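You operate a simulated robot arm through the tools that you are given. There is no shell and no other tool. Be economical: measure what you need, move in short steps, check, and stop when the job is done.

Carry out the task below with a simulated two-armed robot. There is one attempt and no reset: what you move stays moved.

## Task
On the right half of the bench, fold the blue cloth in half, so that its two short edges meet.

The check looks at the end state, three seconds after you hand in, the way a careful person would. Anything else that was tipped, shoved, dropped, spilled or broken makes it a failure. Flat cloth is picked up by pressing the open fingertips on it (5 to 10 N) and closing them slowly along it; thin cloth reads only 2 to 8 mm in the jaws.

## Robot
Two 6-joint arms with two-finger parallel grippers on one trunk, on a base that drives. Base frame: it is fixed to the floor where the robot stands at the start and does not move with it; the origin is under the middle of the robot, x ahead of it, y to its left, z up; the surface under the hand at the start is at about z = 850. Readings come in mm, degrees, newtons and seconds.
The left shoulder is at the start at [-89, 177, 806], the right one opposite. With the tool pointing down near the work surface each hand reaches from about 100 to 700 mm from the robot's upright axis, wherever it stands, measured 20 degrees to its own side. Places, roughly: right half of the bench [600, -200, 800]. Payload 1.57 kg a hand.
Tool frame (each hand has its own): the origin (TCP) lies between the finger pads and is the grasp point; the fingertips stand 30 mm ahead of it; z points along the fingers, y is the line along which they close. The gripper opens to 80 mm. The fingers are 17 mm wide and 12 mm thick; the gripper's body (40 by 82 mm) begins 80 mm behind the TCP.
Orientation is that of the tool frame in the base frame, as [roll, pitch, yaw] about the fixed x, y, z axes, in that order (R = Rz(yaw) Ry(pitch) Rx(roll)). With the fingers straight down and closing along the base's y, the tool's x points along the base's -x, its y along +y and its z along -z.

## Interface
- The arms move only by the tool apply_moves. It takes "left_moves", "right_moves" or both (then of equal length, played together; a hand with none holds still); each is a list of rows, each a list of 7 numbers: the shift along the tool's x, y, z in cm, then the turn, a rotation vector about the tool's x, y, z in degrees, then the finger opening in cm, from 0 to 8. In form: [[dx, dy, dz, wx, wy, wz, hand], ...]. A call has 1 to 10 rows; each row is the pose to reach, as a shift and turn from the pose commanded when the call began, along the tool's axes at that moment. A row lasts 0.2 s, in which the tool goes at most 50 mm and 8.6 degrees; a call with a longer step from one row to the next is refused whole, and so is a gripper value outside its range. A pose out of reach is approached as far as the arm can. The call stops where the force on the tool passes 40 N (or 10 N more than at its start, if that is more) or the arm is blocked; 0.2 s more then pass. Each finger travels about 72 mm/s and halts on what it meets, pressing with about 35 N; the grip force reading is that of the motor and also rises with nothing between the fingers. The clock runs only during rows and for 0.2 s after the last one: add rows that repeat a pose to give the fingers time. It gives the time, the measured TCP pose, the force on the tool (base axes), the opening and the grip force at its end, in the units of the frame above (readings bear some noise), with the torque about the TCP (base axes, N m) and any sound that the robot's microphone picked up.
- Cameras (640 x 400 px; columns grow to the right, rows downward): "scene" is now at [32.5, 25, 1523.8]; the picture's right is [0.31, -0.95, 0.00], its down [-0.73, -0.24, -0.64] and it looks along [0.61, 0.20, -0.77] (base axes); focal length 276 px, centre (320, 200). "left" rides on the left gripper at [72, 7, -122] in its tool frame; the picture's right is [-0.09, 1.00, 0.00], its down [-0.84, -0.08, -0.54] and it looks along [-0.54, -0.05, 0.84] (tool axes); focal length 238 px, centre (320, 200). "right" rides on the right gripper at [72, -7, -122] in its tool frame; the picture's right is [0.09, 1.00, 0.00], its down [-0.84, 0.08, -0.54] and it looks along [-0.54, 0.05, 0.84] (tool axes); focal length 238 px, centre (320, 200). There is no depth. A picture from a camera that has moved, and an enlarged one, comes with that camera's place and axes in the base frame and with its lens.
- capture(camera): a new picture of that camera. No time passes.
- raise_lower(by): slides the trunk up (or, below 0, down) by that many mm; the arms and the scene camera ride with it, the base frame stays. It gives what a move gives, with no picture.
- base_move(legs): drives the robot by 1 to 6 legs, each [ahead, left, turn to the left] in mm, mm and degrees, along the robot's own axes; the way and the turn of a leg run together, so that a leg with both is an arc; at most 1500 mm and 180 degrees a leg. The arms and the cameras ride along, it lands a little off, and it stops where it bumps. It gives what a move gives.
- head_to(pan, tilt): turns the head with the scene camera to pan (to the left, within 143 degrees either way) and tilt (down, from -29 to 69), counted from straight ahead of the robot. It gives what a move gives.
- inspect(camera, box): a new picture of the part [left, top, right, bottom] of that camera's present view, enlarged. No time passes.
- hand_in(): hands the job in; it is judged then, once.

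Go step by step. Nothing tells you exact positions but the pictures and the camera data: compare them with the known pose of the tool, close in by small moves and look again before you grip or let go. The budget is 120 turns and 100 pictures, counting those below and the enlarged ones. Unless the task says otherwise, let go and move clear before handing in, and close with one line.

The tools are called after "Emit:" by a JSON object that holds its "fn" and its "kwargs". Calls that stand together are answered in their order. apply_moves: Moves the arms, as the interface text tells. Its arguments: {"type":"object","properties":{"left_moves":{"type":"array","items":{"type":"array","items":{"type":"number"}}},"right_moves":{"type":"array","items":{"type":"array","items":{"type":"number"}}}},"required":[]} The other tools are called the same way: raise_lower (by) slides the trunk up or down; base_move (legs) drives the base; head_to (pan, tilt) turns the head that bears the scene camera; capture (camera) takes a picture; inspect (camera, box) takes an enlarged picture of a part of a camera's view; hand_in () hands the job in.

At the start:

```text
time_s: 0.0
left_tcp_pos: [539.9, 187.1, 1031.8]
left_orientation: [180.0, 0.0, 180.0]
left_force: [-0.3, 0.2, -0.7]
left_moment: [0.01, 0.04, 0.04]
left_grip_width: 79.9
left_finger_force: 0.0
right_tcp_pos: [522.0, -222.1, 1042.0]
right_orientation: [179.9, 0.0, -180.0]
right_force: [-1.1, 0.3, 0.8]
right_moment: [0.0, 0.02, 0.03]
right_grip_width: 80.0
right_finger_force: 0.1
trunk travel left (down, up): [-250.0, 78.0]
robot x, y, heading: [3.1, -2.6, -0.1]
head pan, tilt: [18.1, 50.2]
```

scene: 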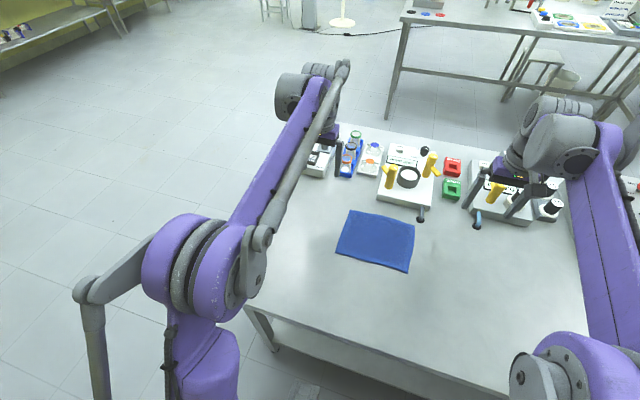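
right: 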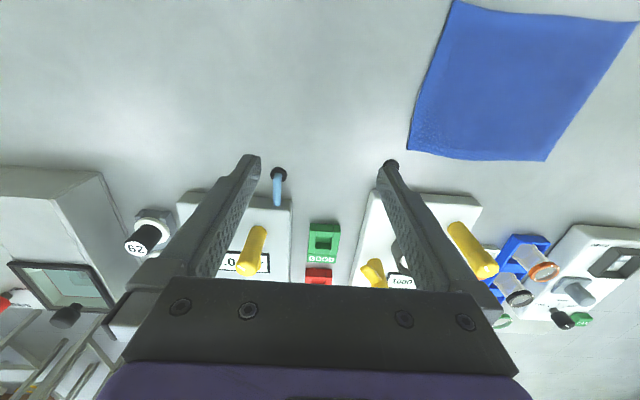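
left: 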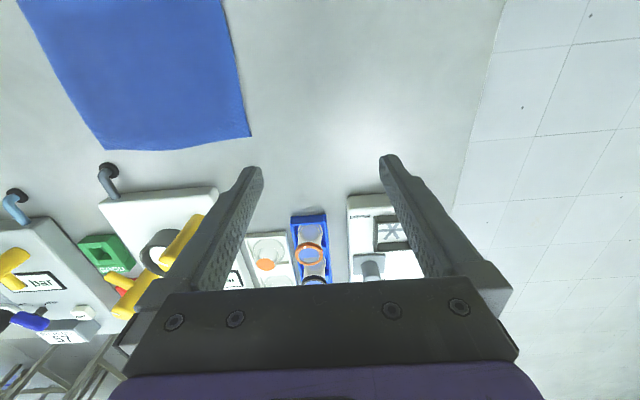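

The blue cloth lies roughly at x 400–560, y −95 to 100, with its short edges (along x) at about y = ±97. A two-handed fold would be easiest from the bench's left end, so I'll check the floor there and look at the cloth more closely.

Emit:
{"fn": "inspect", "kwargs": {"camera": "scene", "box": [290, 120, 490, 290]}}

Emit:
{"fn": "head_to", "kwargs": {"pan": 65, "tilt": 40}}

Emit:
{"fn": "capture", "kwargs": {"camera": "scene"}}

```text
2.35 times, centred on (390, 205) of scene
camera zoom: at [32.5, 25.0, 1523.8], right [0.31, -0.95, 0.0], down [-0.73, -0.24, -0.64], along [0.61, 0.2, -0.77], focal length 648 px, centre (155, 188)
```

zoom: 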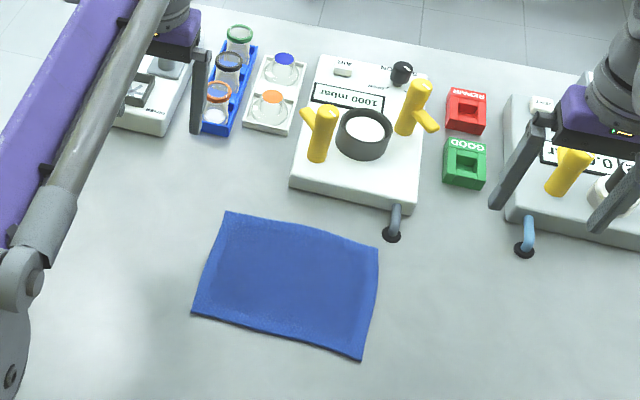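

```text
time_s: 1.1
left_tcp_pos: [539.3, 187.9, 1032.7]
left_orientation: [-180.0, 0.0, 180.0]
left_force: [0.6, 0.5, 0.5]
left_moment: [0.04, -0.04, 0.0]
left_grip_width: 79.8
left_finger_force: 0.1
right_tcp_pos: [521.9, -221.2, 1042.8]
right_orientation: [180.0, 0.1, 180.0]
right_force: [0.1, -0.1, 0.6]
right_moment: [0.03, 0.0, 0.0]
right_grip_width: 80.0
right_finger_force: 0.0
trunk travel left (down, up): [-250.0, 78.0]
robot x, y, heading: [-2.0, 3.2, -0.0]
head pan, tilt: [65.0, 40.0]
```

```text
95 pictures are left
camera scene: at [-4.5, 78.2, 1538.2], right [0.91, -0.42, 0.0], down [-0.27, -0.58, -0.77], along [0.32, 0.69, -0.64], focal length 276 px, centre (320, 200)
```

scene: 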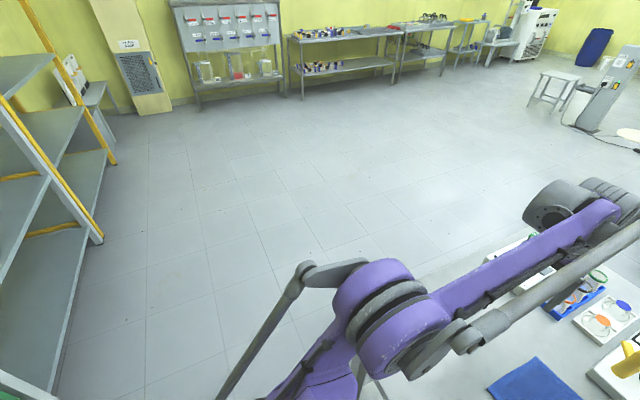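

The floor to the left of the bench is free, with a shelf only far behind on the left. I'll raise the trunk for clearance, back off, and drive round to the left end.

Emit:
{"fn": "raise_lower", "kwargs": {"by": 75}}

Emit:
{"fn": "base_move", "kwargs": {"legs": [[-250, 0, 0], [0, 850, 0]]}}

Emit:
{"fn": "head_to", "kwargs": {"pan": -30, "tilt": 45}}

Emit:
{"fn": "capture", "kwargs": {"camera": "scene"}}

```text
time_s: 2.3
left_tcp_pos: [538.9, 187.9, 1106.8]
left_orientation: [180.0, 0.1, 180.0]
left_force: [0.8, 0.1, -0.7]
left_moment: [0.0, 0.02, -0.03]
left_grip_width: 79.9
left_finger_force: 0.0
right_tcp_pos: [521.9, -221.0, 1118.0]
right_orientation: [179.9, -0.1, 180.0]
right_force: [0.7, 0.4, -0.3]
right_moment: [0.0, 0.01, -0.01]
right_grip_width: 79.9
right_finger_force: 0.0
trunk travel left (down, up): [-325.0, 3.0]
robot x, y, heading: [-0.5, -1.8, 0.1]
head pan, tilt: [65.0, 40.0]
```

```text
time_s: 11.6
left_tcp_pos: [298.9, 1034.0, 1107.0]
left_orientation: [-180.0, 0.0, 179.0]
left_force: [0.2, 0.0, -0.4]
left_moment: [-0.01, 0.02, 0.0]
left_grip_width: 79.8
left_finger_force: 0.0
right_tcp_pos: [274.2, 627.3, 1117.3]
right_orientation: [180.0, 0.1, 179.0]
right_force: [-0.3, -1.0, -1.1]
right_moment: [0.01, 0.0, -0.01]
right_grip_width: 79.9
right_finger_force: 0.0
trunk travel left (down, up): [-325.0, 3.0]
robot x, y, heading: [-245.2, 856.6, -0.8]
head pan, tilt: [65.0, 40.0]
```

```text
time_s: 13.3
left_tcp_pos: [299.0, 1035.1, 1108.1]
left_orientation: [180.0, 0.0, 179.1]
left_force: [0.9, 0.1, -0.6]
left_moment: [0.02, -0.03, -0.03]
left_grip_width: 80.0
left_finger_force: 0.0
right_tcp_pos: [274.4, 627.2, 1115.9]
right_orientation: [180.0, -0.1, 179.2]
right_force: [0.0, 0.2, 0.5]
right_moment: [0.02, -0.01, 0.01]
right_grip_width: 80.0
right_finger_force: 0.2
trunk travel left (down, up): [-325.0, 3.0]
robot x, y, heading: [-245.1, 855.0, -0.5]
head pan, tilt: [-30.0, 45.0]
```

```text
94 pictures are left
camera scene: at [-218.0, 815.8, 1610.9], right [-0.51, -0.86, 0.0], down [-0.61, 0.36, -0.71], along [0.61, -0.36, -0.71], focal length 276 px, centre (320, 200)
```

scene: 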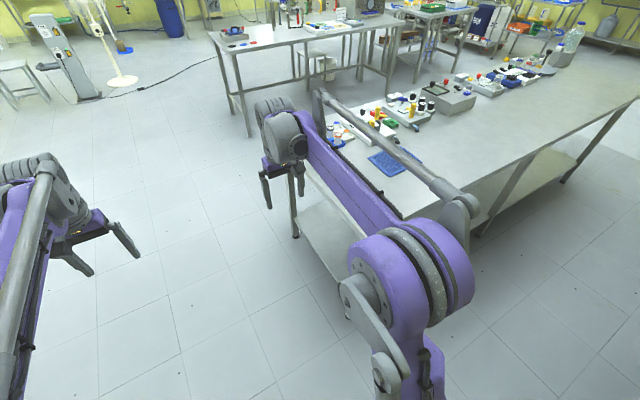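

The way is clear. Next I drive alongside the bench end and turn right to face it.

Emit:
{"fn": "base_move", "kwargs": {"legs": [[725, 0, 0], [0, 0, -90]]}}

Emit:
{"fn": "head_to", "kwargs": {"pan": 0, "tilt": 50}}

Emit:
{"fn": "capture", "kwargs": {"camera": "scene"}}

```text
time_s: 21.1
left_tcp_pos: [649.3, 293.6, 1107.9]
left_orientation: [-179.9, 0.0, 87.3]
left_force: [0.0, -0.1, 0.0]
left_moment: [0.02, 0.0, 0.03]
left_grip_width: 80.0
left_finger_force: 0.1
right_tcp_pos: [242.4, 330.5, 1118.4]
right_orientation: [179.9, -0.1, 87.2]
right_force: [-0.4, 0.3, 0.5]
right_moment: [0.02, 0.02, 0.01]
right_grip_width: 80.0
right_finger_force: 0.0
trunk travel left (down, up): [-325.0, 3.0]
robot x, y, heading: [488.7, 848.1, -92.5]
head pan, tilt: [-30.0, 45.0]
```

```text
time_s: 22.1
left_tcp_pos: [649.7, 294.3, 1107.9]
left_orientation: [-180.0, 0.0, 87.3]
left_force: [0.2, 0.2, 0.5]
left_moment: [0.01, 0.01, 0.0]
left_grip_width: 80.1
left_finger_force: 0.1
right_tcp_pos: [242.0, 331.8, 1116.9]
right_orientation: [179.9, 0.0, 87.3]
right_force: [-0.2, 0.9, 0.5]
right_moment: [-0.03, -0.01, -0.01]
right_grip_width: 79.9
right_finger_force: 0.1
trunk travel left (down, up): [-325.0, 3.0]
robot x, y, heading: [490.7, 844.4, -92.7]
head pan, tilt: [0.0, 50.0]
```

```text
93 pictures are left
camera scene: at [485.5, 809.8, 1604.0], right [-1.0, 0.05, 0.0], down [0.04, 0.77, -0.64], along [-0.03, -0.64, -0.77], focal length 276 px, centre (320, 200)
```

scene: 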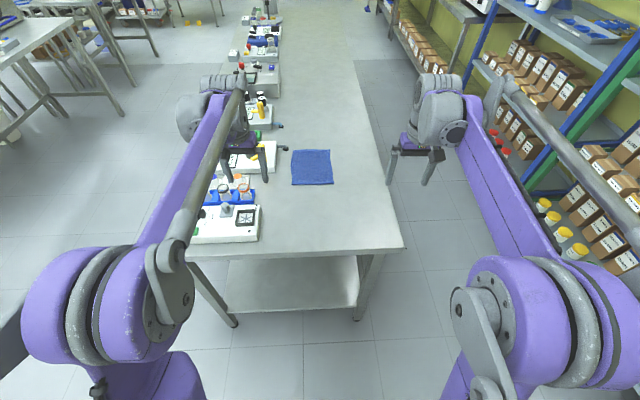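

The bench end is at y ≈ 385 and the cloth lies ahead at x ≈ 405–560, y ≈ −90…110. I'll straighten up, drive closer, and look down for the base clearance.

Emit:
{"fn": "base_move", "kwargs": {"legs": [[0, 0, 2.6], [250, 0, 0]]}}

Emit:
{"fn": "head_to", "kwargs": {"pan": 0, "tilt": 69}}

Emit:
{"fn": "capture", "kwargs": {"camera": "scene"}}

```text
time_s: 24.3
left_tcp_pos: [672.0, 54.5, 1106.0]
left_orientation: [-180.0, 0.0, 89.8]
left_force: [0.6, -0.2, 0.5]
left_moment: [0.0, -0.02, -0.01]
left_grip_width: 80.0
left_finger_force: 0.0
right_tcp_pos: [263.3, 73.4, 1117.2]
right_orientation: [-179.9, 0.1, 89.8]
right_force: [0.3, 0.0, 0.3]
right_moment: [-0.04, -0.05, -0.01]
right_grip_width: 80.0
right_finger_force: 0.1
trunk travel left (down, up): [-325.0, 3.0]
robot x, y, heading: [489.8, 594.7, -90.3]
head pan, tilt: [0.0, 50.0]
```

```text
time_s: 25.1
left_tcp_pos: [671.7, 53.1, 1107.8]
left_orientation: [179.9, 0.0, 89.8]
left_force: [1.0, -0.6, -0.2]
left_moment: [0.0, -0.03, 0.0]
left_grip_width: 80.0
left_finger_force: 0.0
right_tcp_pos: [263.2, 73.0, 1116.6]
right_orientation: [180.0, 0.0, 89.7]
right_force: [-0.8, 0.0, -0.2]
right_moment: [-0.01, -0.01, 0.01]
right_grip_width: 79.9
right_finger_force: 0.0
trunk travel left (down, up): [-325.0, 3.0]
robot x, y, heading: [486.6, 592.9, -90.1]
head pan, tilt: [0.0, 68.8]
```

```text
92 pictures are left
camera scene: at [486.3, 582.4, 1582.1], right [-1.0, 0.0, 0.0], down [0.0, 0.93, -0.36], along [0.0, -0.36, -0.93], focal length 276 px, centre (320, 200)
```

scene: 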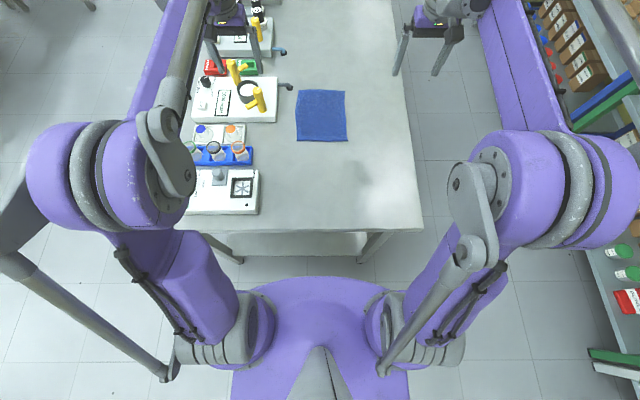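

The base front is already close to the bench end, so I stay here. I need precise cloth corners, so I zoom in.

Emit:
{"fn": "inspect", "kwargs": {"camera": "scene", "box": [260, 65, 380, 165]}}

Emit:
{"fn": "capture", "kwargs": {"camera": "left"}}

Emit:
{"fn": "capture", "kwargs": {"camera": "right"}}

```text
4.00 times, centred on (320, 115) of scene
camera zoom: at [486.3, 582.4, 1582.1], right [-1.0, 0.0, 0.0], down [0.0, 0.93, -0.36], along [0.0, -0.36, -0.93], focal length 1102 px, centre (320, 540)
```

zoom: 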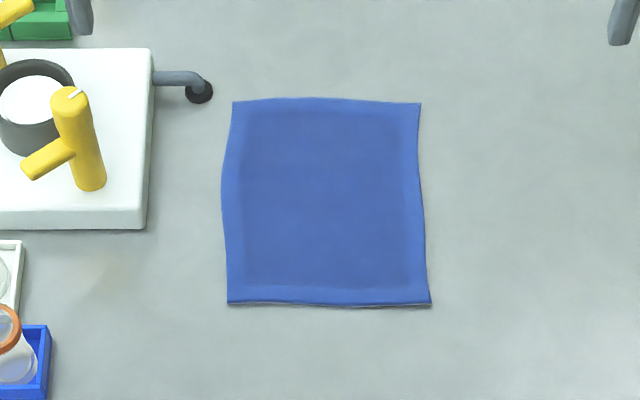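

```text
90 pictures are left
camera left: at [679.3, 124.6, 1229.8], right [1.0, -0.1, 0.0], down [-0.08, -0.84, 0.54], along [-0.05, -0.54, -0.84], focal length 238 px, centre (320, 200)
```

left: 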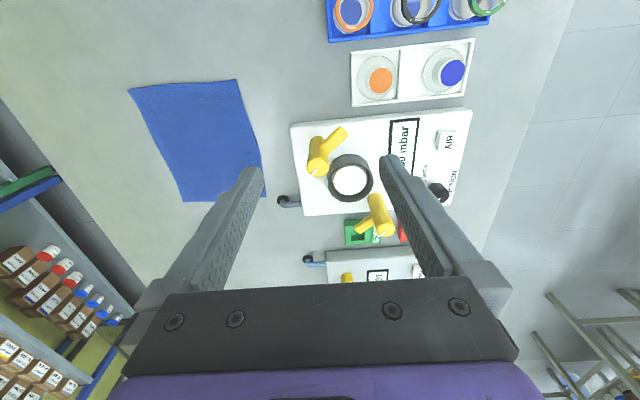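

```text
89 pictures are left
camera right: at [257.7, 144.0, 1239.7], right [1.0, 0.09, 0.0], down [0.07, -0.84, 0.54], along [0.05, -0.54, -0.84], focal length 238 px, centre (320, 200)
```

right: 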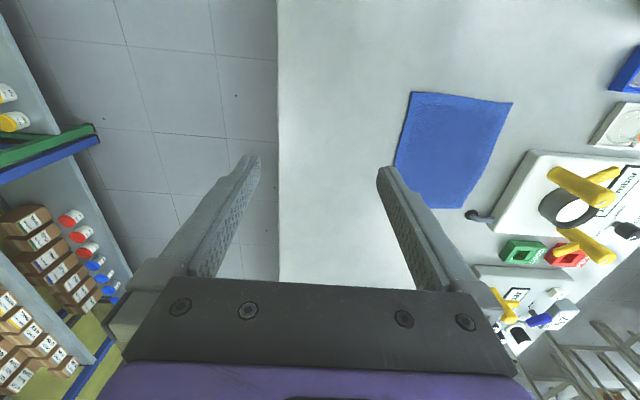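

Cloth corners are at about (558,104), (400,104), (401,−95), (560,−96). I'll grip the far short edge near both corners with the hands tilted slightly forward. First I bring both hands over it, still high and well apart.

Emit:
{"fn": "apply_moves", "kwargs": {"left_moves": [[-3.3, -2.3, 0, 0, -5, 0, 6], [-6.6, -4.5, 0, 0, -10, 0, 4], [-10, -6.8, 0, 0, -15, 0, 3], [-13.3, -9, 0, 0, -15, 0, 3], [-13.3, -9, 3, 0, -15, 0, 3]], "right_moves": [[-3.8, 0, 0, 0, -5, 0, 6], [-7.6, 3.8, 0, 0, -10, 0, 4], [-11.5, 7.6, 0, 0, -15, 0, 3], [-15.3, 11.5, 0, 0, -15, 0, 3], [-15.3, 11.5, 4, 0, -15, 0, 3]]}}

Emit:
{"fn": "capture", "kwargs": {"camera": "scene"}}

```text
refused: row 2 steps farther than a row can; nothing moved
```

```text
88 pictures are left
camera scene: at [486.3, 582.4, 1582.1], right [-1.0, 0.0, 0.0], down [0.0, 0.93, -0.36], along [0.0, -0.36, -0.93], focal length 276 px, centre (320, 200)
```

scene: 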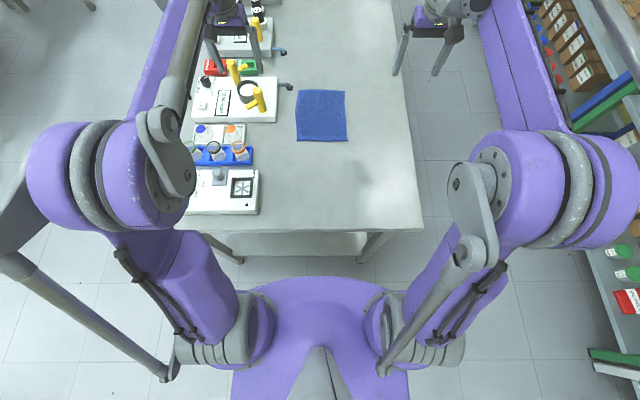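

One step was too long, so I use more, shorter rows.

Emit:
{"fn": "apply_moves", "kwargs": {"left_moves": [[-2.7, -1.8, 0, 0, -5, 0, 6], [-5.4, -3.6, 0, 0, -10, 0, 4], [-8, -5.4, 0, 0, -15, 0, 3], [-10.7, -7.2, 0, 0, -15, 0, 3], [-13.3, -9, 0, 0, -15, 0, 3], [-13.3, -9, 3, 0, -15, 0, 3]], "right_moves": [[-3, 2.3, 0, 0, -5, 0, 6], [-6, 4.6, 0, 0, -10, 0, 4], [-9, 6.9, 0, 0, -15, 0, 3], [-12, 9.2, 0, 0, -15, 0, 3], [-15.3, 11.5, 0, 0, -15, 0, 3], [-15.3, 11.5, 4, 0, -15, 0, 3]]}}

Emit:
{"fn": "capture", "kwargs": {"camera": "scene"}}

```text
time_s: 26.5
left_tcp_pos: [584.2, -75.7, 1077.0]
left_orientation: [-180.0, 15.0, 89.8]
left_force: [-0.5, 0.2, -0.5]
left_moment: [-0.01, -0.01, 0.0]
left_grip_width: 29.8
left_finger_force: 0.1
right_tcp_pos: [376.2, -82.4, 1077.4]
right_orientation: [-180.0, 15.0, 89.8]
right_force: [0.3, -0.7, 0.1]
right_moment: [-0.02, -0.04, 0.01]
right_grip_width: 30.2
right_finger_force: 0.0
trunk travel left (down, up): [-325.0, 3.0]
robot x, y, heading: [488.8, 592.0, -90.3]
head pan, tilt: [0.0, 68.8]
```

```text
87 pictures are left
camera scene: at [486.1, 583.7, 1581.9], right [-1.0, 0.0, 0.0], down [0.0, 0.93, -0.36], along [0.0, -0.36, -0.93], focal length 276 px, centre (320, 200)
```

scene: 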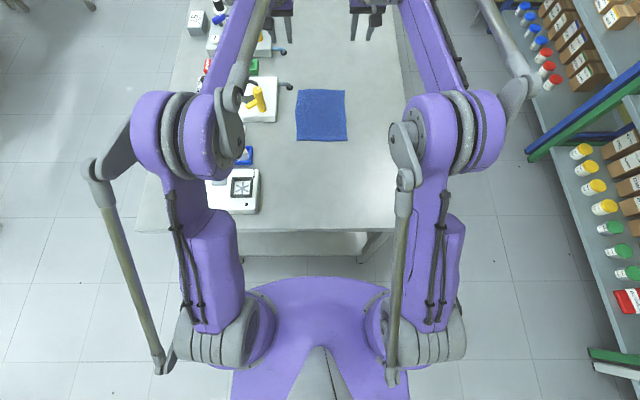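

Both hands reach easily. I raise the camera a bit to see how close the wrists are.

Emit:
{"fn": "head_to", "kwargs": {"pan": 0, "tilt": 50}}

Emit:
{"fn": "capture", "kwargs": {"camera": "scene"}}

```text
time_s: 27.4
left_tcp_pos: [583.7, -77.8, 1076.2]
left_orientation: [-180.0, 15.0, 89.8]
left_force: [-0.3, 0.3, -0.4]
left_moment: [0.04, -0.02, -0.01]
left_grip_width: 30.1
left_finger_force: 0.1
right_tcp_pos: [375.5, -84.3, 1077.9]
right_orientation: [179.9, 15.0, 89.7]
right_force: [0.0, -0.8, -0.3]
right_moment: [0.05, 0.02, -0.01]
right_grip_width: 29.9
right_finger_force: 0.0
trunk travel left (down, up): [-325.0, 3.0]
robot x, y, heading: [487.8, 594.0, -90.3]
head pan, tilt: [0.0, 50.0]
```

```text
86 pictures are left
camera scene: at [486.2, 561.3, 1604.0], right [-1.0, 0.0, 0.0], down [0.0, 0.77, -0.64], along [0.0, -0.64, -0.77], focal length 276 px, centre (320, 200)
```

scene: 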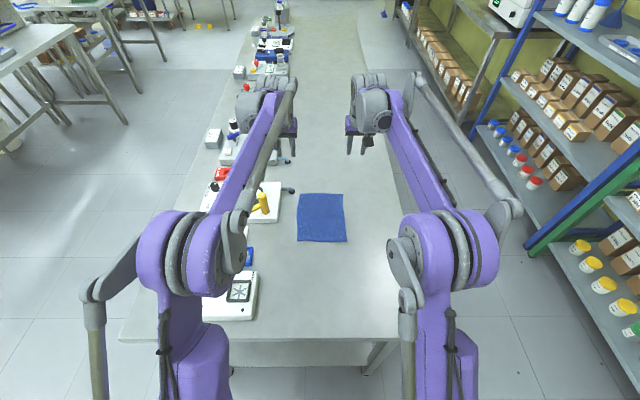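

The wrists have ample room. Now I bring the hands in to x = 537 and 425 and lower to about 25 mm above the cloth's far edge.

Emit:
{"fn": "apply_moves", "kwargs": {"left_moves": [[0, -4.7, 0, 0, 0, 0, 3], [1.05, -4.7, 4.1, 0, 0, 0, 3], [2.1, -4.7, 8.2, 0, 0, 0, 3], [3.15, -4.7, 12.4, 0, 0, 0, 3], [4.24, -4.7, 16.57, 0, 0, 0, 3], [4.24, -4.7, 16.57, 0, 0, 0, 3]], "right_moves": [[0, 4.9, 0, 0, 0, 0, 3], [1.2, 5.0, 4.1, 0, 0, 0, 3], [2.4, 5.0, 8.2, 0, 0, 0, 3], [3.65, 5.0, 12.4, 0, 0, 0, 3], [4.87, 5.0, 16.6, 0, 0, 0, 3], [4.87, 5.0, 16.6, 0, 0, 0, 3]]}}

Emit:
{"fn": "capture", "kwargs": {"camera": "right"}}

Emit:
{"fn": "capture", "kwargs": {"camera": "left"}}

Emit:
{"fn": "inspect", "kwargs": {"camera": "scene", "box": [240, 130, 400, 230]}}

```text
time_s: 28.8
left_tcp_pos: [533.3, -77.5, 902.9]
left_orientation: [180.0, 14.9, 89.7]
left_force: [-0.3, 0.2, 0.2]
left_moment: [0.02, 0.0, -0.02]
left_grip_width: 30.3
left_finger_force: 0.2
right_tcp_pos: [425.9, -78.2, 903.7]
right_orientation: [-180.0, 14.9, 89.6]
right_force: [0.5, 0.4, -0.5]
right_moment: [0.02, 0.0, 0.02]
right_grip_width: 29.9
right_finger_force: 0.0
trunk travel left (down, up): [-325.0, 3.0]
robot x, y, heading: [483.6, 594.3, -90.5]
head pan, tilt: [0.0, 50.0]
```

```text
85 pictures are left
camera right: at [419.9, 22.4, 1003.6], right [1.0, 0.08, -0.02], down [0.07, -0.67, 0.74], along [0.05, -0.74, -0.67], focal length 238 px, centre (320, 200)
```

right: 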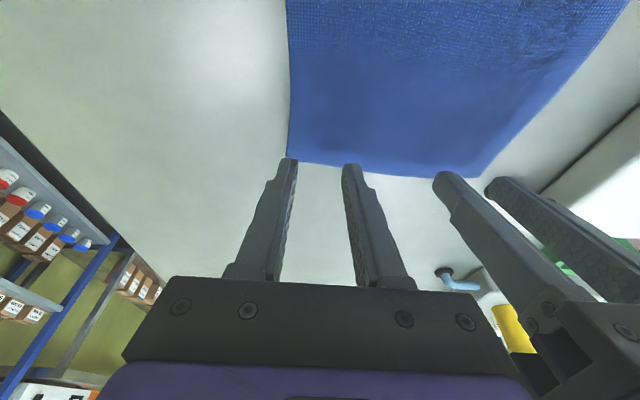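

```text
84 pictures are left
camera left: at [541.1, 22.7, 1003.6], right [1.0, -0.09, 0.02], down [-0.08, -0.67, 0.74], along [-0.05, -0.74, -0.67], focal length 238 px, centre (320, 200)
```

left: 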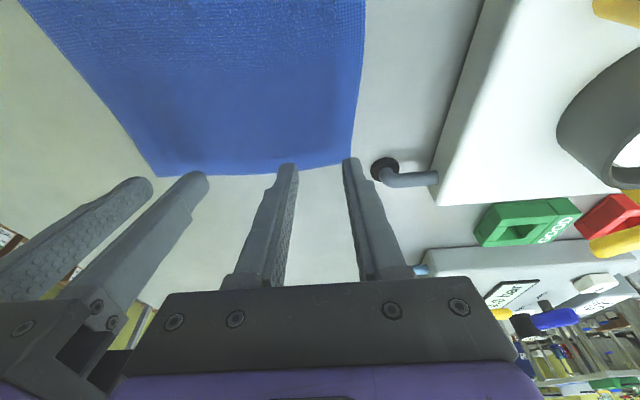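

```text
4.00 times, centred on (320, 180) of scene
camera zoom: at [486.2, 562.2, 1604.1], right [-1.0, 0.0, 0.0], down [0.0, 0.77, -0.64], along [0.0, -0.64, -0.77], focal length 1102 px, centre (320, 280)
```

zoom: 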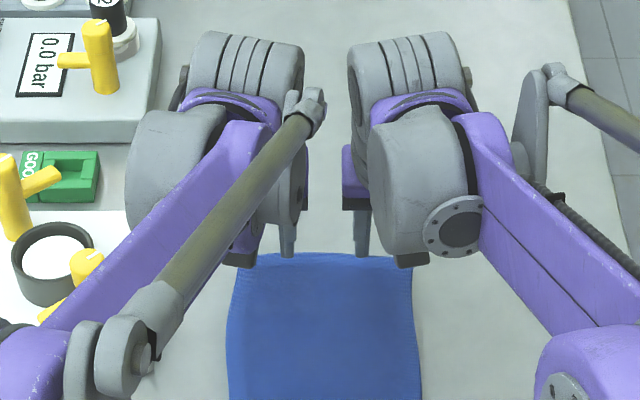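

The wrist pictures put the far edge at y ≈ −100 to −105, so I move 10 mm outward and lower to just at contact.

Emit:
{"fn": "apply_moves", "kwargs": {"left_moves": [[-0.2, 0, 1.0, 0, 0, 0, 3], [-0.45, 0, 2.1, 0, 0, 0, 3], [-0.45, 0, 2.1, 0, 0, 0, 3]], "right_moves": [[-0.2, 0, 1.0, 0, 0, 0, 3], [-0.45, 0, 2.1, 0, 0, 0, 3], [-0.45, 0, 2.1, 0, 0, 0, 3]]}}

Emit:
{"fn": "capture", "kwargs": {"camera": "right"}}

Emit:
{"fn": "capture", "kwargs": {"camera": "left"}}

```text
time_s: 29.6
left_tcp_pos: [535.1, -88.8, 886.7]
left_orientation: [180.0, 15.0, 89.8]
left_force: [0.1, 0.0, -0.1]
left_moment: [0.01, 0.04, 0.03]
left_grip_width: 29.8
left_finger_force: 0.1
right_tcp_pos: [425.8, -88.4, 885.2]
right_orientation: [180.0, 15.1, 89.7]
right_force: [0.3, -0.1, 1.6]
right_moment: [-0.02, 0.0, 0.01]
right_grip_width: 30.1
right_finger_force: 0.1
trunk travel left (down, up): [-325.0, 3.0]
robot x, y, heading: [483.4, 592.1, -90.5]
head pan, tilt: [0.0, 50.0]
```

```text
82 pictures are left
camera right: at [420.7, 12.5, 985.2], right [1.0, 0.08, -0.02], down [0.07, -0.67, 0.74], along [0.05, -0.74, -0.67], focal length 238 px, centre (320, 200)
```

right: 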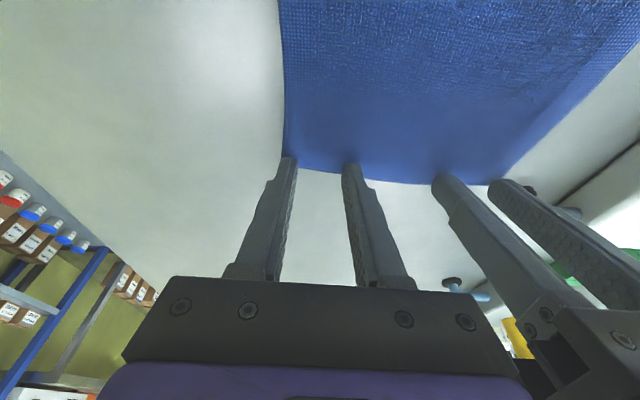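

```text
81 pictures are left
camera left: at [541.2, 11.5, 986.7], right [1.0, -0.09, 0.02], down [-0.08, -0.67, 0.74], along [-0.05, -0.74, -0.67], focal length 238 px, centre (320, 200)
```

left: 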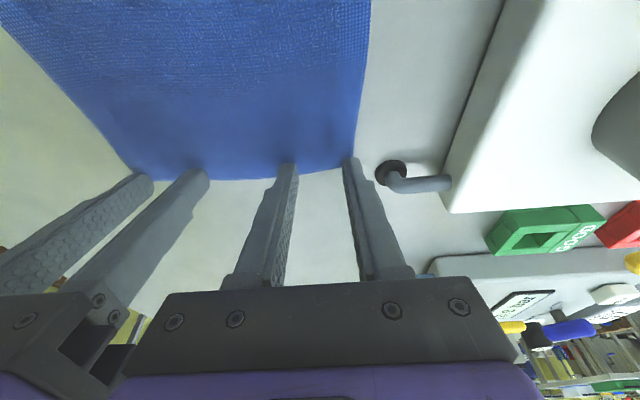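

The tips overlap the edge strip by about 15 mm, which is what I want. I shift both slightly inward and press down gently to find contact.

Emit:
{"fn": "apply_moves", "kwargs": {"left_moves": [[0, -0.4, 0, 0, 0, 0, 3], [0.1, -0.4, 0.4, 0, 0, 0, 3], [0.12, -0.4, 0.5, 0, 0, 0, 3], [0.12, -0.4, 0.5, 0, 0, 0, 3]], "right_moves": [[0, 0.5, 0, 0, 0, 0, 3], [0.1, 0.5, 0.3, 0, 0, 0, 3], [0.1, 0.5, 0.4, 0, 0, 0, 3], [0.1, 0.5, 0.4, 0, 0, 0, 3]]}}

```text
time_s: 30.6
left_tcp_pos: [529.2, -88.2, 883.9]
left_orientation: [-180.0, 15.2, 89.6]
left_force: [-0.5, -0.3, 4.0]
left_moment: [0.0, 0.02, 0.0]
left_grip_width: 30.0
left_finger_force: 0.0
right_tcp_pos: [432.0, -86.7, 882.7]
right_orientation: [-180.0, 15.3, 89.7]
right_force: [-2.0, -4.6, 27.0]
right_moment: [-0.14, 0.16, 0.01]
right_grip_width: 30.0
right_finger_force: 0.0
trunk travel left (down, up): [-325.0, 3.0]
robot x, y, heading: [487.9, 591.9, -90.3]
head pan, tilt: [0.0, 50.0]
```

Both are in contact; the right hand is pressing too hard. I ease the right hand and press the left a touch more.

Emit:
{"fn": "apply_moves", "kwargs": {"left_moves": [[0, 0, 0.05, 0, 0, 0, 3], [0, 0, 0.05, 0, 0, 0, 3]], "right_moves": [[0, 0, -0.1, 0, 0, 0, 3], [0, 0, -0.2, 0, 0, 0, 3]]}}

```text
time_s: 31.2
left_tcp_pos: [529.3, -89.5, 883.7]
left_orientation: [-180.0, 15.1, 89.9]
left_force: [1.5, 0.5, 15.2]
left_moment: [0.0, -0.08, -0.03]
left_grip_width: 30.0
left_finger_force: 0.0
right_tcp_pos: [433.8, -85.3, 883.1]
right_orientation: [179.9, 15.1, 89.9]
right_force: [-1.9, -2.8, 17.6]
right_moment: [-0.07, 0.16, 0.01]
right_grip_width: 29.7
right_finger_force: 0.1
trunk travel left (down, up): [-325.0, 3.0]
robot x, y, heading: [486.2, 587.6, -90.4]
head pan, tilt: [0.0, 50.0]
```

Emit:
{"fn": "apply_moves", "kwargs": {"left_moves": [[0, 0, -0.03, 0, 0, 0, 3], [0, 0, -0.03, 0, 0, 0, 3]], "right_moves": [[0, 0, -0.1, 0, 0, 0, 3], [0, 0, -0.1, 0, 0, 0, 3]]}}

```text
time_s: 31.8
left_tcp_pos: [530.9, -89.0, 884.7]
left_orientation: [180.0, 15.1, 89.8]
left_force: [0.8, -1.3, 21.2]
left_moment: [-0.04, -0.04, -0.02]
left_grip_width: 29.8
left_finger_force: 0.1
right_tcp_pos: [432.1, -84.7, 884.4]
right_orientation: [-180.0, 15.1, 89.8]
right_force: [-1.2, 0.8, 4.4]
right_moment: [0.01, 0.07, 0.0]
right_grip_width: 29.7
right_finger_force: 0.0
trunk travel left (down, up): [-325.0, 3.0]
robot x, y, heading: [487.5, 594.3, -90.0]
head pan, tilt: [0.0, 50.0]
```

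Emit:
{"fn": "apply_moves", "kwargs": {"left_moves": [[0, 0, -0.1, 0, 0, 0, 3], [0, 0, -0.1, 0, 0, 0, 3]], "right_moves": [[0, 0, 0.03, 0, 0, 0, 3], [0, 0, 0.03, 0, 0, 0, 3]]}}

```text
time_s: 32.4
left_tcp_pos: [531.1, -88.7, 882.9]
left_orientation: [-180.0, 15.2, 89.7]
left_force: [-0.1, -1.9, 13.4]
left_moment: [-0.08, 0.0, 0.04]
left_grip_width: 30.2
left_finger_force: 0.1
right_tcp_pos: [433.4, -84.9, 883.1]
right_orientation: [180.0, 15.2, 89.9]
right_force: [1.3, 2.3, 10.3]
right_moment: [0.07, 0.02, -0.06]
right_grip_width: 29.8
right_finger_force: 0.0
trunk travel left (down, up): [-325.0, 3.0]
robot x, y, heading: [486.2, 595.3, -90.2]
head pan, tilt: [0.0, 50.0]
```

The forces are about right. Now I close both grippers slowly, with the left eased a little.

Emit:
{"fn": "apply_moves", "kwargs": {"left_moves": [[0, 0, -0.04, 0, 0, 0, 2.7], [0, 0, -0.04, 0, 0, 0, 2.3], [0, 0, -0.04, 0, 0, 0, 1.9], [0, 0, -0.04, 0, 0, 0, 1.5], [0, 0, -0.04, 0, 0, 0, 1.1], [0, 0, -0.04, 0, 0, 0, 0.7], [0, 0, -0.04, 0, 0, 0, 0.3], [0, 0, -0.04, 0, 0, 0, 0], [0, 0, -0.04, 0, 0, 0, 0]], "right_moves": [[0, 0, 0, 0, 0, 0, 2.7], [0, 0, 0, 0, 0, 0, 2.3], [0, 0, 0, 0, 0, 0, 1.9], [0, 0, 0, 0, 0, 0, 1.5], [0, 0, 0, 0, 0, 0, 1.1], [0, 0, 0, 0, 0, 0, 0.7], [0, 0, 0, 0, 0, 0, 0.3], [0, 0, 0, 0, 0, 0, 0], [0, 0, 0, 0, 0, 0, 0]]}}

Emit:
{"fn": "capture", "kwargs": {"camera": "right"}}

Emit:
{"fn": "capture", "kwargs": {"camera": "left"}}

```text
time_s: 34.4
left_tcp_pos: [529.5, -88.5, 883.3]
left_orientation: [-179.9, 15.0, 89.7]
left_force: [-14.9, -0.6, 9.0]
left_moment: [0.02, 0.51, 0.01]
left_grip_width: 3.0
left_finger_force: 24.4
right_tcp_pos: [434.3, -85.1, 883.1]
right_orientation: [179.9, 15.0, 89.7]
right_force: [16.0, -0.4, 13.1]
right_moment: [-0.01, -0.5, 0.04]
right_grip_width: 3.8
right_finger_force: 24.5
trunk travel left (down, up): [-325.0, 3.0]
robot x, y, heading: [485.7, 594.2, -90.1]
head pan, tilt: [0.0, 50.0]
```

```text
80 pictures are left
camera right: at [428.1, 15.1, 983.6], right [1.0, 0.09, -0.02], down [0.07, -0.67, 0.74], along [0.05, -0.74, -0.67], focal length 238 px, centre (320, 200)
```

right: 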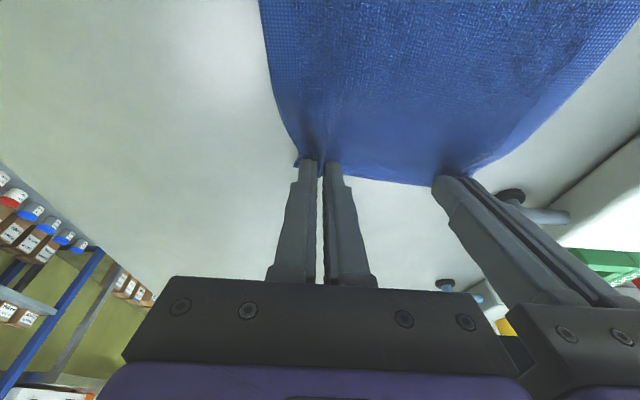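

```text
79 pictures are left
camera left: at [537.3, 11.6, 983.7], right [1.0, -0.09, 0.02], down [-0.08, -0.67, 0.74], along [-0.05, -0.74, -0.67], focal length 238 px, centre (320, 200)
```

left: 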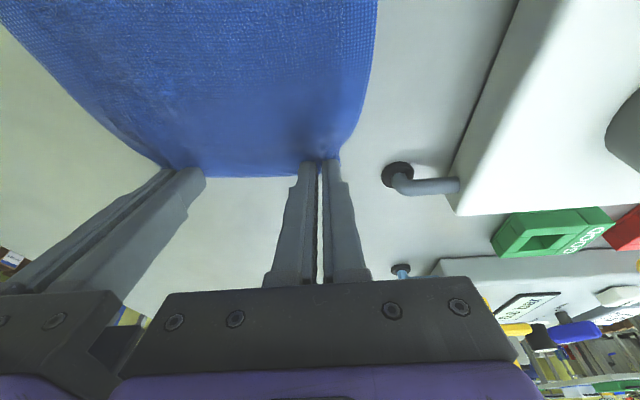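

Both hands hold cloth (3.0 and 3.8 mm). I relax the tension slightly, lift 4 cm straight up, and check.

Emit:
{"fn": "apply_moves", "kwargs": {"left_moves": [[-0.26, -0.2, -0.97, 0, 0, 0, 0], [-0.52, -0.2, -1.93, 0, 0, 0, 0], [-0.78, -0.2, -2.9, 0, 0, 0, 0], [-1.04, -0.2, -3.86, 0, 0, 0, 0]], "right_moves": [[-0.26, 0.2, -0.97, 0, 0, 0, 0], [-0.52, 0.2, -1.93, 0, 0, 0, 0], [-0.78, 0.2, -2.9, 0, 0, 0, 0], [-1.04, 0.2, -3.86, 0, 0, 0, 0]]}}

Emit:
{"fn": "capture", "kwargs": {"camera": "right"}}

Emit:
{"fn": "capture", "kwargs": {"camera": "scene"}}

```text
time_s: 35.4
left_tcp_pos: [528.4, -89.6, 922.9]
left_orientation: [-180.0, 15.0, 89.8]
left_force: [-7.4, 0.6, 0.5]
left_moment: [-0.03, 0.29, 0.04]
left_grip_width: 2.2
left_finger_force: 23.4
right_tcp_pos: [434.7, -85.7, 924.2]
right_orientation: [180.0, 15.0, 89.7]
right_force: [8.1, -0.4, 0.5]
right_moment: [0.0, -0.24, 0.02]
right_grip_width: 3.4
right_finger_force: 25.0
trunk travel left (down, up): [-325.0, 3.0]
robot x, y, heading: [485.7, 596.9, -90.3]
head pan, tilt: [0.0, 50.0]
```

```text
78 pictures are left
camera right: at [429.5, 14.3, 1022.8], right [1.0, 0.08, -0.02], down [0.07, -0.67, 0.74], along [0.05, -0.74, -0.67], focal length 238 px, centre (320, 200)
```

right: 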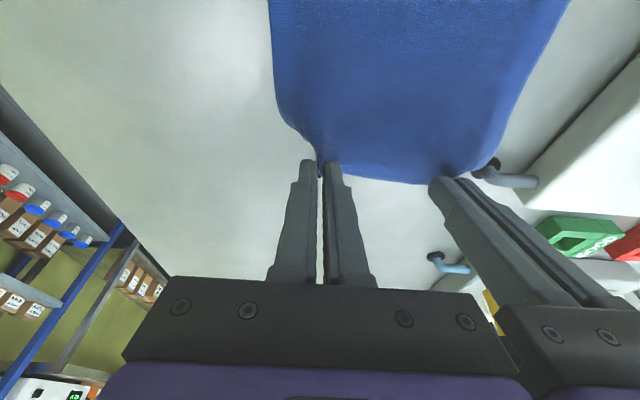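

```text
77 pictures are left
camera scene: at [486.2, 561.8, 1604.0], right [-1.0, 0.0, 0.0], down [0.0, 0.77, -0.64], along [0.0, -0.64, -0.77], focal length 276 px, centre (320, 200)
```

scene: 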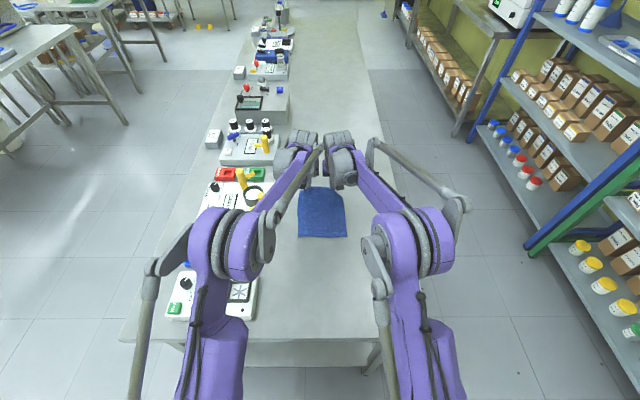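

Both corners are lifted cleanly. Now I swing the edge up and over toward the robot along an arc of about 90 mm radius.

Emit:
{"fn": "apply_moves", "kwargs": {"left_moves": [[0.83, 0, -2.29, 0, 0, 0, 0], [1.85, 0, -3.91, 0, 0, 0, 0], [3.09, 0, -5.07, 0, 0, 0, 0], [4.41, 0, -5.95, 0, 0, 0, 0], [5.81, 0, -6.53, 0, 0, 0, 0], [7.26, 0, -6.92, 0, 0, 0, 0], [9.14, 0, -7.21, 0, -3, 0, 0], [11.06, 0, -7.42, 0, -7, 0, 0], [11.06, 0, -7.42, 0, -7, 0, 0]], "right_moves": [[0.83, 0, -2.29, 0, 0, 0, 0], [1.85, 0, -3.91, 0, 0, 0, 0], [3.09, 0, -5.07, 0, 0, 0, 0], [4.41, 0, -5.95, 0, 0, 0, 0], [5.81, 0, -6.53, 0, 0, 0, 0], [7.26, 0, -6.92, 0, 0, 0, 0], [9.14, 0, -7.21, 0, -3, 0, 0], [11.06, 0, -7.42, 0, -7, 0, 0], [11.06, 0, -7.42, 0, -7, 0, 0]]}}

Emit:
{"fn": "capture", "kwargs": {"camera": "right"}}

Emit:
{"fn": "inspect", "kwargs": {"camera": "scene", "box": [220, 140, 420, 265]}}

```text
time_s: 37.4
left_tcp_pos: [527.7, 36.4, 965.9]
left_orientation: [-179.9, 22.0, 89.7]
left_force: [-3.8, -0.4, -0.6]
left_moment: [0.03, 0.15, 0.02]
left_grip_width: 2.3
left_finger_force: 23.3
right_tcp_pos: [435.6, 38.9, 966.0]
right_orientation: [180.0, 22.0, 89.7]
right_force: [5.0, -0.2, -1.5]
right_moment: [0.01, -0.18, 0.05]
right_grip_width: 3.7
right_finger_force: 24.3
trunk travel left (down, up): [-325.0, 3.0]
robot x, y, heading: [489.1, 592.7, -90.1]
head pan, tilt: [0.0, 50.0]
```

```text
76 pictures are left
camera right: at [430.3, 150.9, 1053.6], right [1.0, 0.08, -0.03], down [0.07, -0.57, 0.82], along [0.05, -0.82, -0.58], focal length 238 px, centre (320, 200)
```

right: 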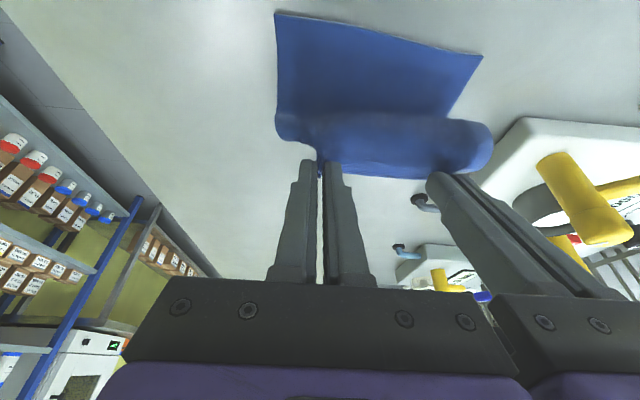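

```text
3.20 times, centred on (320, 202) of scene
camera zoom: at [486.2, 560.1, 1604.1], right [-1.0, 0.0, 0.0], down [0.0, 0.77, -0.64], along [0.0, -0.64, -0.77], focal length 882 px, centre (320, 192)
```

zoom: 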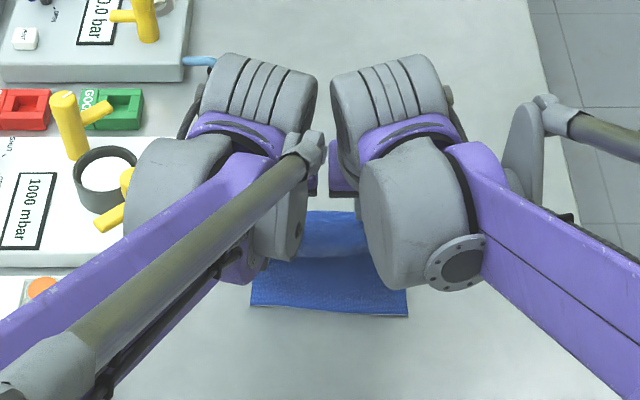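

The fold is forming and the edge is held. The near edge was drawn back slightly, to y ≈ 80–90. I continue down with increasing tilt to a low pose and check.

Emit:
{"fn": "apply_moves", "kwargs": {"left_moves": [[1.38, 0, 0.74, 0, -4, 0, 0], [2.75, 0, 1.47, 0, -8, 0, 0], [3.98, 0, 2.38, 0, -12, 0, 0], [5.17, 0, 3.19, 0, -16, 0, 0], [6.14, 0, 3.99, 0, -20, 0, 0], [7.07, 0, 4.8, 0, -23, 0, 0], [7.07, 0, 4.8, 0, -23, 0, 0]], "right_moves": [[1.38, 0, 0.74, 0, -4, 0, 0], [2.75, 0, 1.47, 0, -8, 0, 0], [3.98, 0, 2.38, 0, -12, 0, 0], [5.17, 0, 3.19, 0, -16, 0, 0], [6.14, 0, 3.99, 0, -20, 0, 0], [7.07, 0, 4.8, 0, -23, 0, 0], [7.07, 0, 4.8, 0, -23, 0, 0]]}}

Emit:
{"fn": "capture", "kwargs": {"camera": "right"}}

Emit:
{"fn": "capture", "kwargs": {"camera": "left"}}

Emit:
{"fn": "inspect", "kwargs": {"camera": "scene", "box": [220, 140, 420, 265]}}

```text
time_s: 39.0
left_tcp_pos: [530.2, 84.4, 896.0]
left_orientation: [179.9, 45.1, 89.7]
left_force: [-8.1, 0.7, 0.0]
left_moment: [0.01, 0.27, -0.11]
left_grip_width: 2.2
left_finger_force: 23.7
right_tcp_pos: [437.2, 88.1, 897.0]
right_orientation: [-180.0, 45.0, 89.9]
right_force: [8.0, 0.0, 0.5]
right_moment: [0.02, -0.19, 0.13]
right_grip_width: 3.6
right_finger_force: 24.1
trunk travel left (down, up): [-325.0, 3.0]
robot x, y, heading: [485.4, 590.6, -90.0]
head pan, tilt: [0.0, 50.0]
```

```text
74 pictures are left
camera right: at [430.8, 224.7, 932.2], right [1.0, 0.06, -0.07], down [0.08, -0.21, 0.98], along [0.05, -0.98, -0.21], focal length 238 px, centre (320, 200)
```

right: 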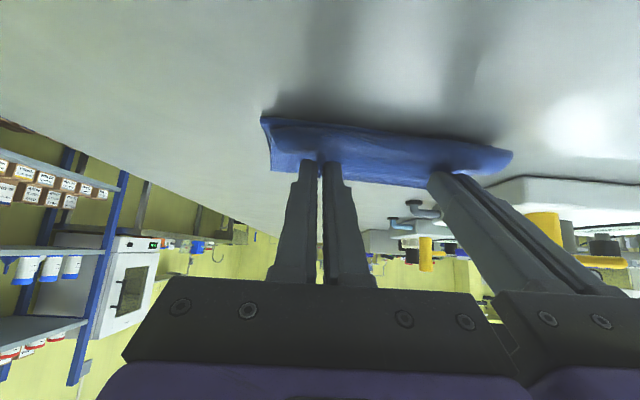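

```text
73 pictures are left
camera left: at [536.9, 220.4, 930.7], right [1.0, -0.07, 0.07], down [-0.08, -0.21, 0.98], along [-0.05, -0.98, -0.21], focal length 238 px, centre (320, 200)
```

left: 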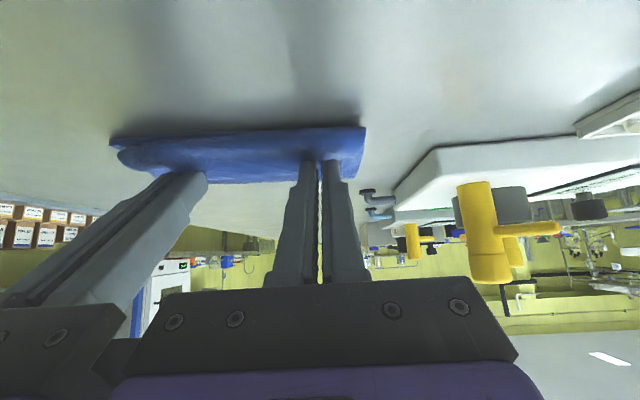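

```text
3.20 times, centred on (320, 202) of scene
camera zoom: at [486.2, 561.5, 1604.0], right [-1.0, 0.0, 0.0], down [0.0, 0.77, -0.64], along [0.0, -0.64, -0.77], focal length 882 px, centre (320, 192)
```

zoom: 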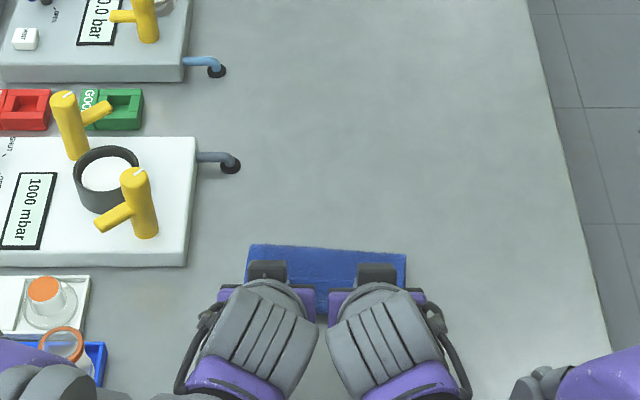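

The far edge now sits over the near edge. The near edge runs from y ≈ 70 on the left to 85 on the right, so I set the left hand back 10 mm, lower both and look before releasing.

Emit:
{"fn": "apply_moves", "kwargs": {"left_moves": [[0.1, 0, 0.6, 0, 0, 0, 0], [0.2, 0, 1.2, 0, 0, 0, 0], [0.28, 0, 1.7, 0, 0, 0, 0], [0.28, 0, 1.7, 0, 0, 0, 0]], "right_moves": [[0.33, 0, 0.33, 0, 0, 0, 0], [0.66, 0, 0.66, 0, 0, 0, 0], [0.99, 0, 0.99, 0, 0, 0, 0], [0.99, 0, 0.99, 0, 0, 0, 0]]}}

Emit:
{"fn": "inspect", "kwargs": {"camera": "right", "box": [220, 80, 540, 260]}}

Emit:
{"fn": "inspect", "kwargs": {"camera": "left", "box": [80, 80, 400, 260]}}

```text
time_s: 40.0
left_tcp_pos: [528.5, 75.5, 884.0]
left_orientation: [180.0, 45.3, 89.7]
left_force: [-9.3, 3.6, 22.7]
left_moment: [-0.24, 0.27, -0.18]
left_grip_width: 2.2
left_finger_force: 23.9
right_tcp_pos: [437.7, 88.3, 884.0]
right_orientation: [179.9, 45.3, 89.8]
right_force: [8.8, -4.3, 20.1]
right_moment: [-0.46, -0.27, 0.15]
right_grip_width: 3.5
right_finger_force: 24.5
trunk travel left (down, up): [-325.0, 3.0]
robot x, y, heading: [488.6, 594.0, -90.5]
head pan, tilt: [0.0, 50.0]
```

```text
2.00 times, centred on (380, 170) of right
camera zoom: at [430.7, 225.4, 919.2], right [1.0, 0.06, -0.07], down [0.08, -0.2, 0.98], along [0.05, -0.98, -0.21], focal length 477 px, centre (200, 260)
```

zoom: 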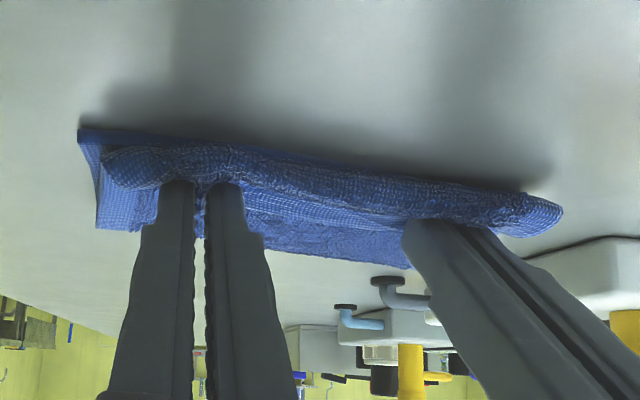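

```text
2.00 times, centred on (240, 170) of left
camera zoom: at [536.5, 212.2, 918.9], right [1.0, -0.07, 0.07], down [-0.08, -0.2, 0.98], along [-0.06, -0.98, -0.21], focal length 477 px, centre (480, 260)
```

zoom: 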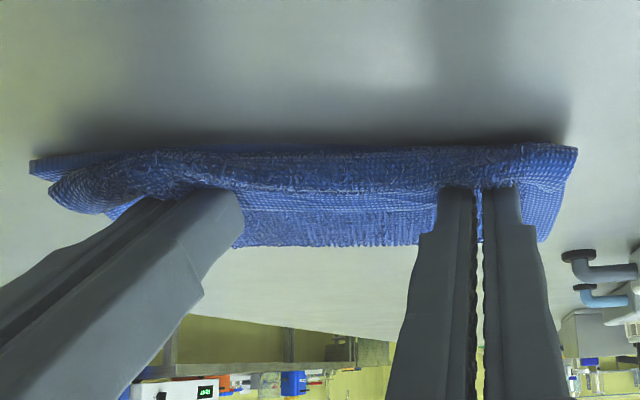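

The strip in the jaws is turned up, as expected. I lift about 15 mm so the roll can spring open, then release and look.

Emit:
{"fn": "apply_moves", "kwargs": {"left_moves": [[-0.5, 0, -0.5, 0, 0, 0, 0], [-1.1, 0, -1.1, 0, 0, 0, 0], [-1.1, 0, -1.1, 0, 0, 0, 0], [-1.1, 0, -1.1, 0, 0, 0, 1], [-1.1, 0, -1.1, 0, 0, 0, 2], [-1.1, 0, -1.1, 0, 0, 0, 2.4], [-1.1, 0, -1.1, 0, 0, 0, 2.4], [-1.1, 0, -1.1, 0, 0, 0, 2.4]], "right_moves": [[-0.5, 0, -0.5, 0, 0, 0, 0], [-1.1, 0, -1.1, 0, 0, 0, 0], [-1.1, 0, -1.1, 0, 0, 0, 0], [-1.1, 0, -1.1, 0, 0, 0, 1], [-1.1, 0, -1.1, 0, 0, 0, 2], [-1.1, 0, -1.1, 0, 0, 0, 2.4], [-1.1, 0, -1.1, 0, 0, 0, 2.4], [-1.1, 0, -1.1, 0, 0, 0, 2.4]]}}

Emit:
{"fn": "inspect", "kwargs": {"camera": "right", "box": [220, 80, 540, 260]}}

Emit:
{"fn": "inspect", "kwargs": {"camera": "left", "box": [80, 80, 400, 260]}}

```text
time_s: 41.8
left_tcp_pos: [529.9, 74.2, 896.6]
left_orientation: [-179.9, 45.1, 89.7]
left_force: [-0.1, -0.1, -0.1]
left_moment: [-0.03, -0.01, -0.02]
left_grip_width: 24.2
left_finger_force: 0.0
right_tcp_pos: [435.6, 89.8, 898.3]
right_orientation: [179.9, 45.0, 89.7]
right_force: [-0.1, -0.5, 0.1]
right_moment: [-0.01, 0.01, 0.01]
right_grip_width: 23.8
right_finger_force: 0.0
trunk travel left (down, up): [-325.0, 3.0]
robot x, y, heading: [483.6, 588.6, -90.4]
head pan, tilt: [0.0, 50.0]
```

```text
2.00 times, centred on (380, 170) of right
camera zoom: at [430.6, 224.6, 934.2], right [1.0, 0.06, -0.07], down [0.08, -0.21, 0.97], along [0.05, -0.98, -0.21], focal length 477 px, centre (200, 260)
```

zoom: 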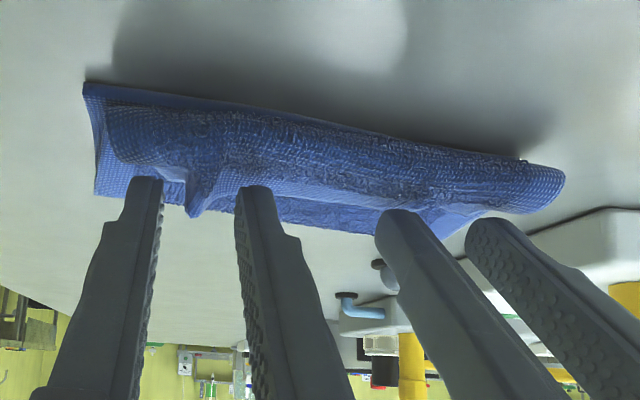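

```text
2.00 times, centred on (240, 170) of left
camera zoom: at [537.0, 210.2, 932.5], right [1.0, -0.07, 0.07], down [-0.08, -0.21, 0.97], along [-0.05, -0.98, -0.21], focal length 477 px, centre (480, 260)
```

zoom: 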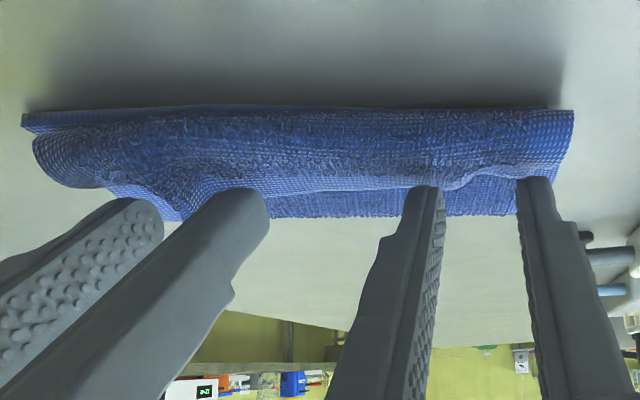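

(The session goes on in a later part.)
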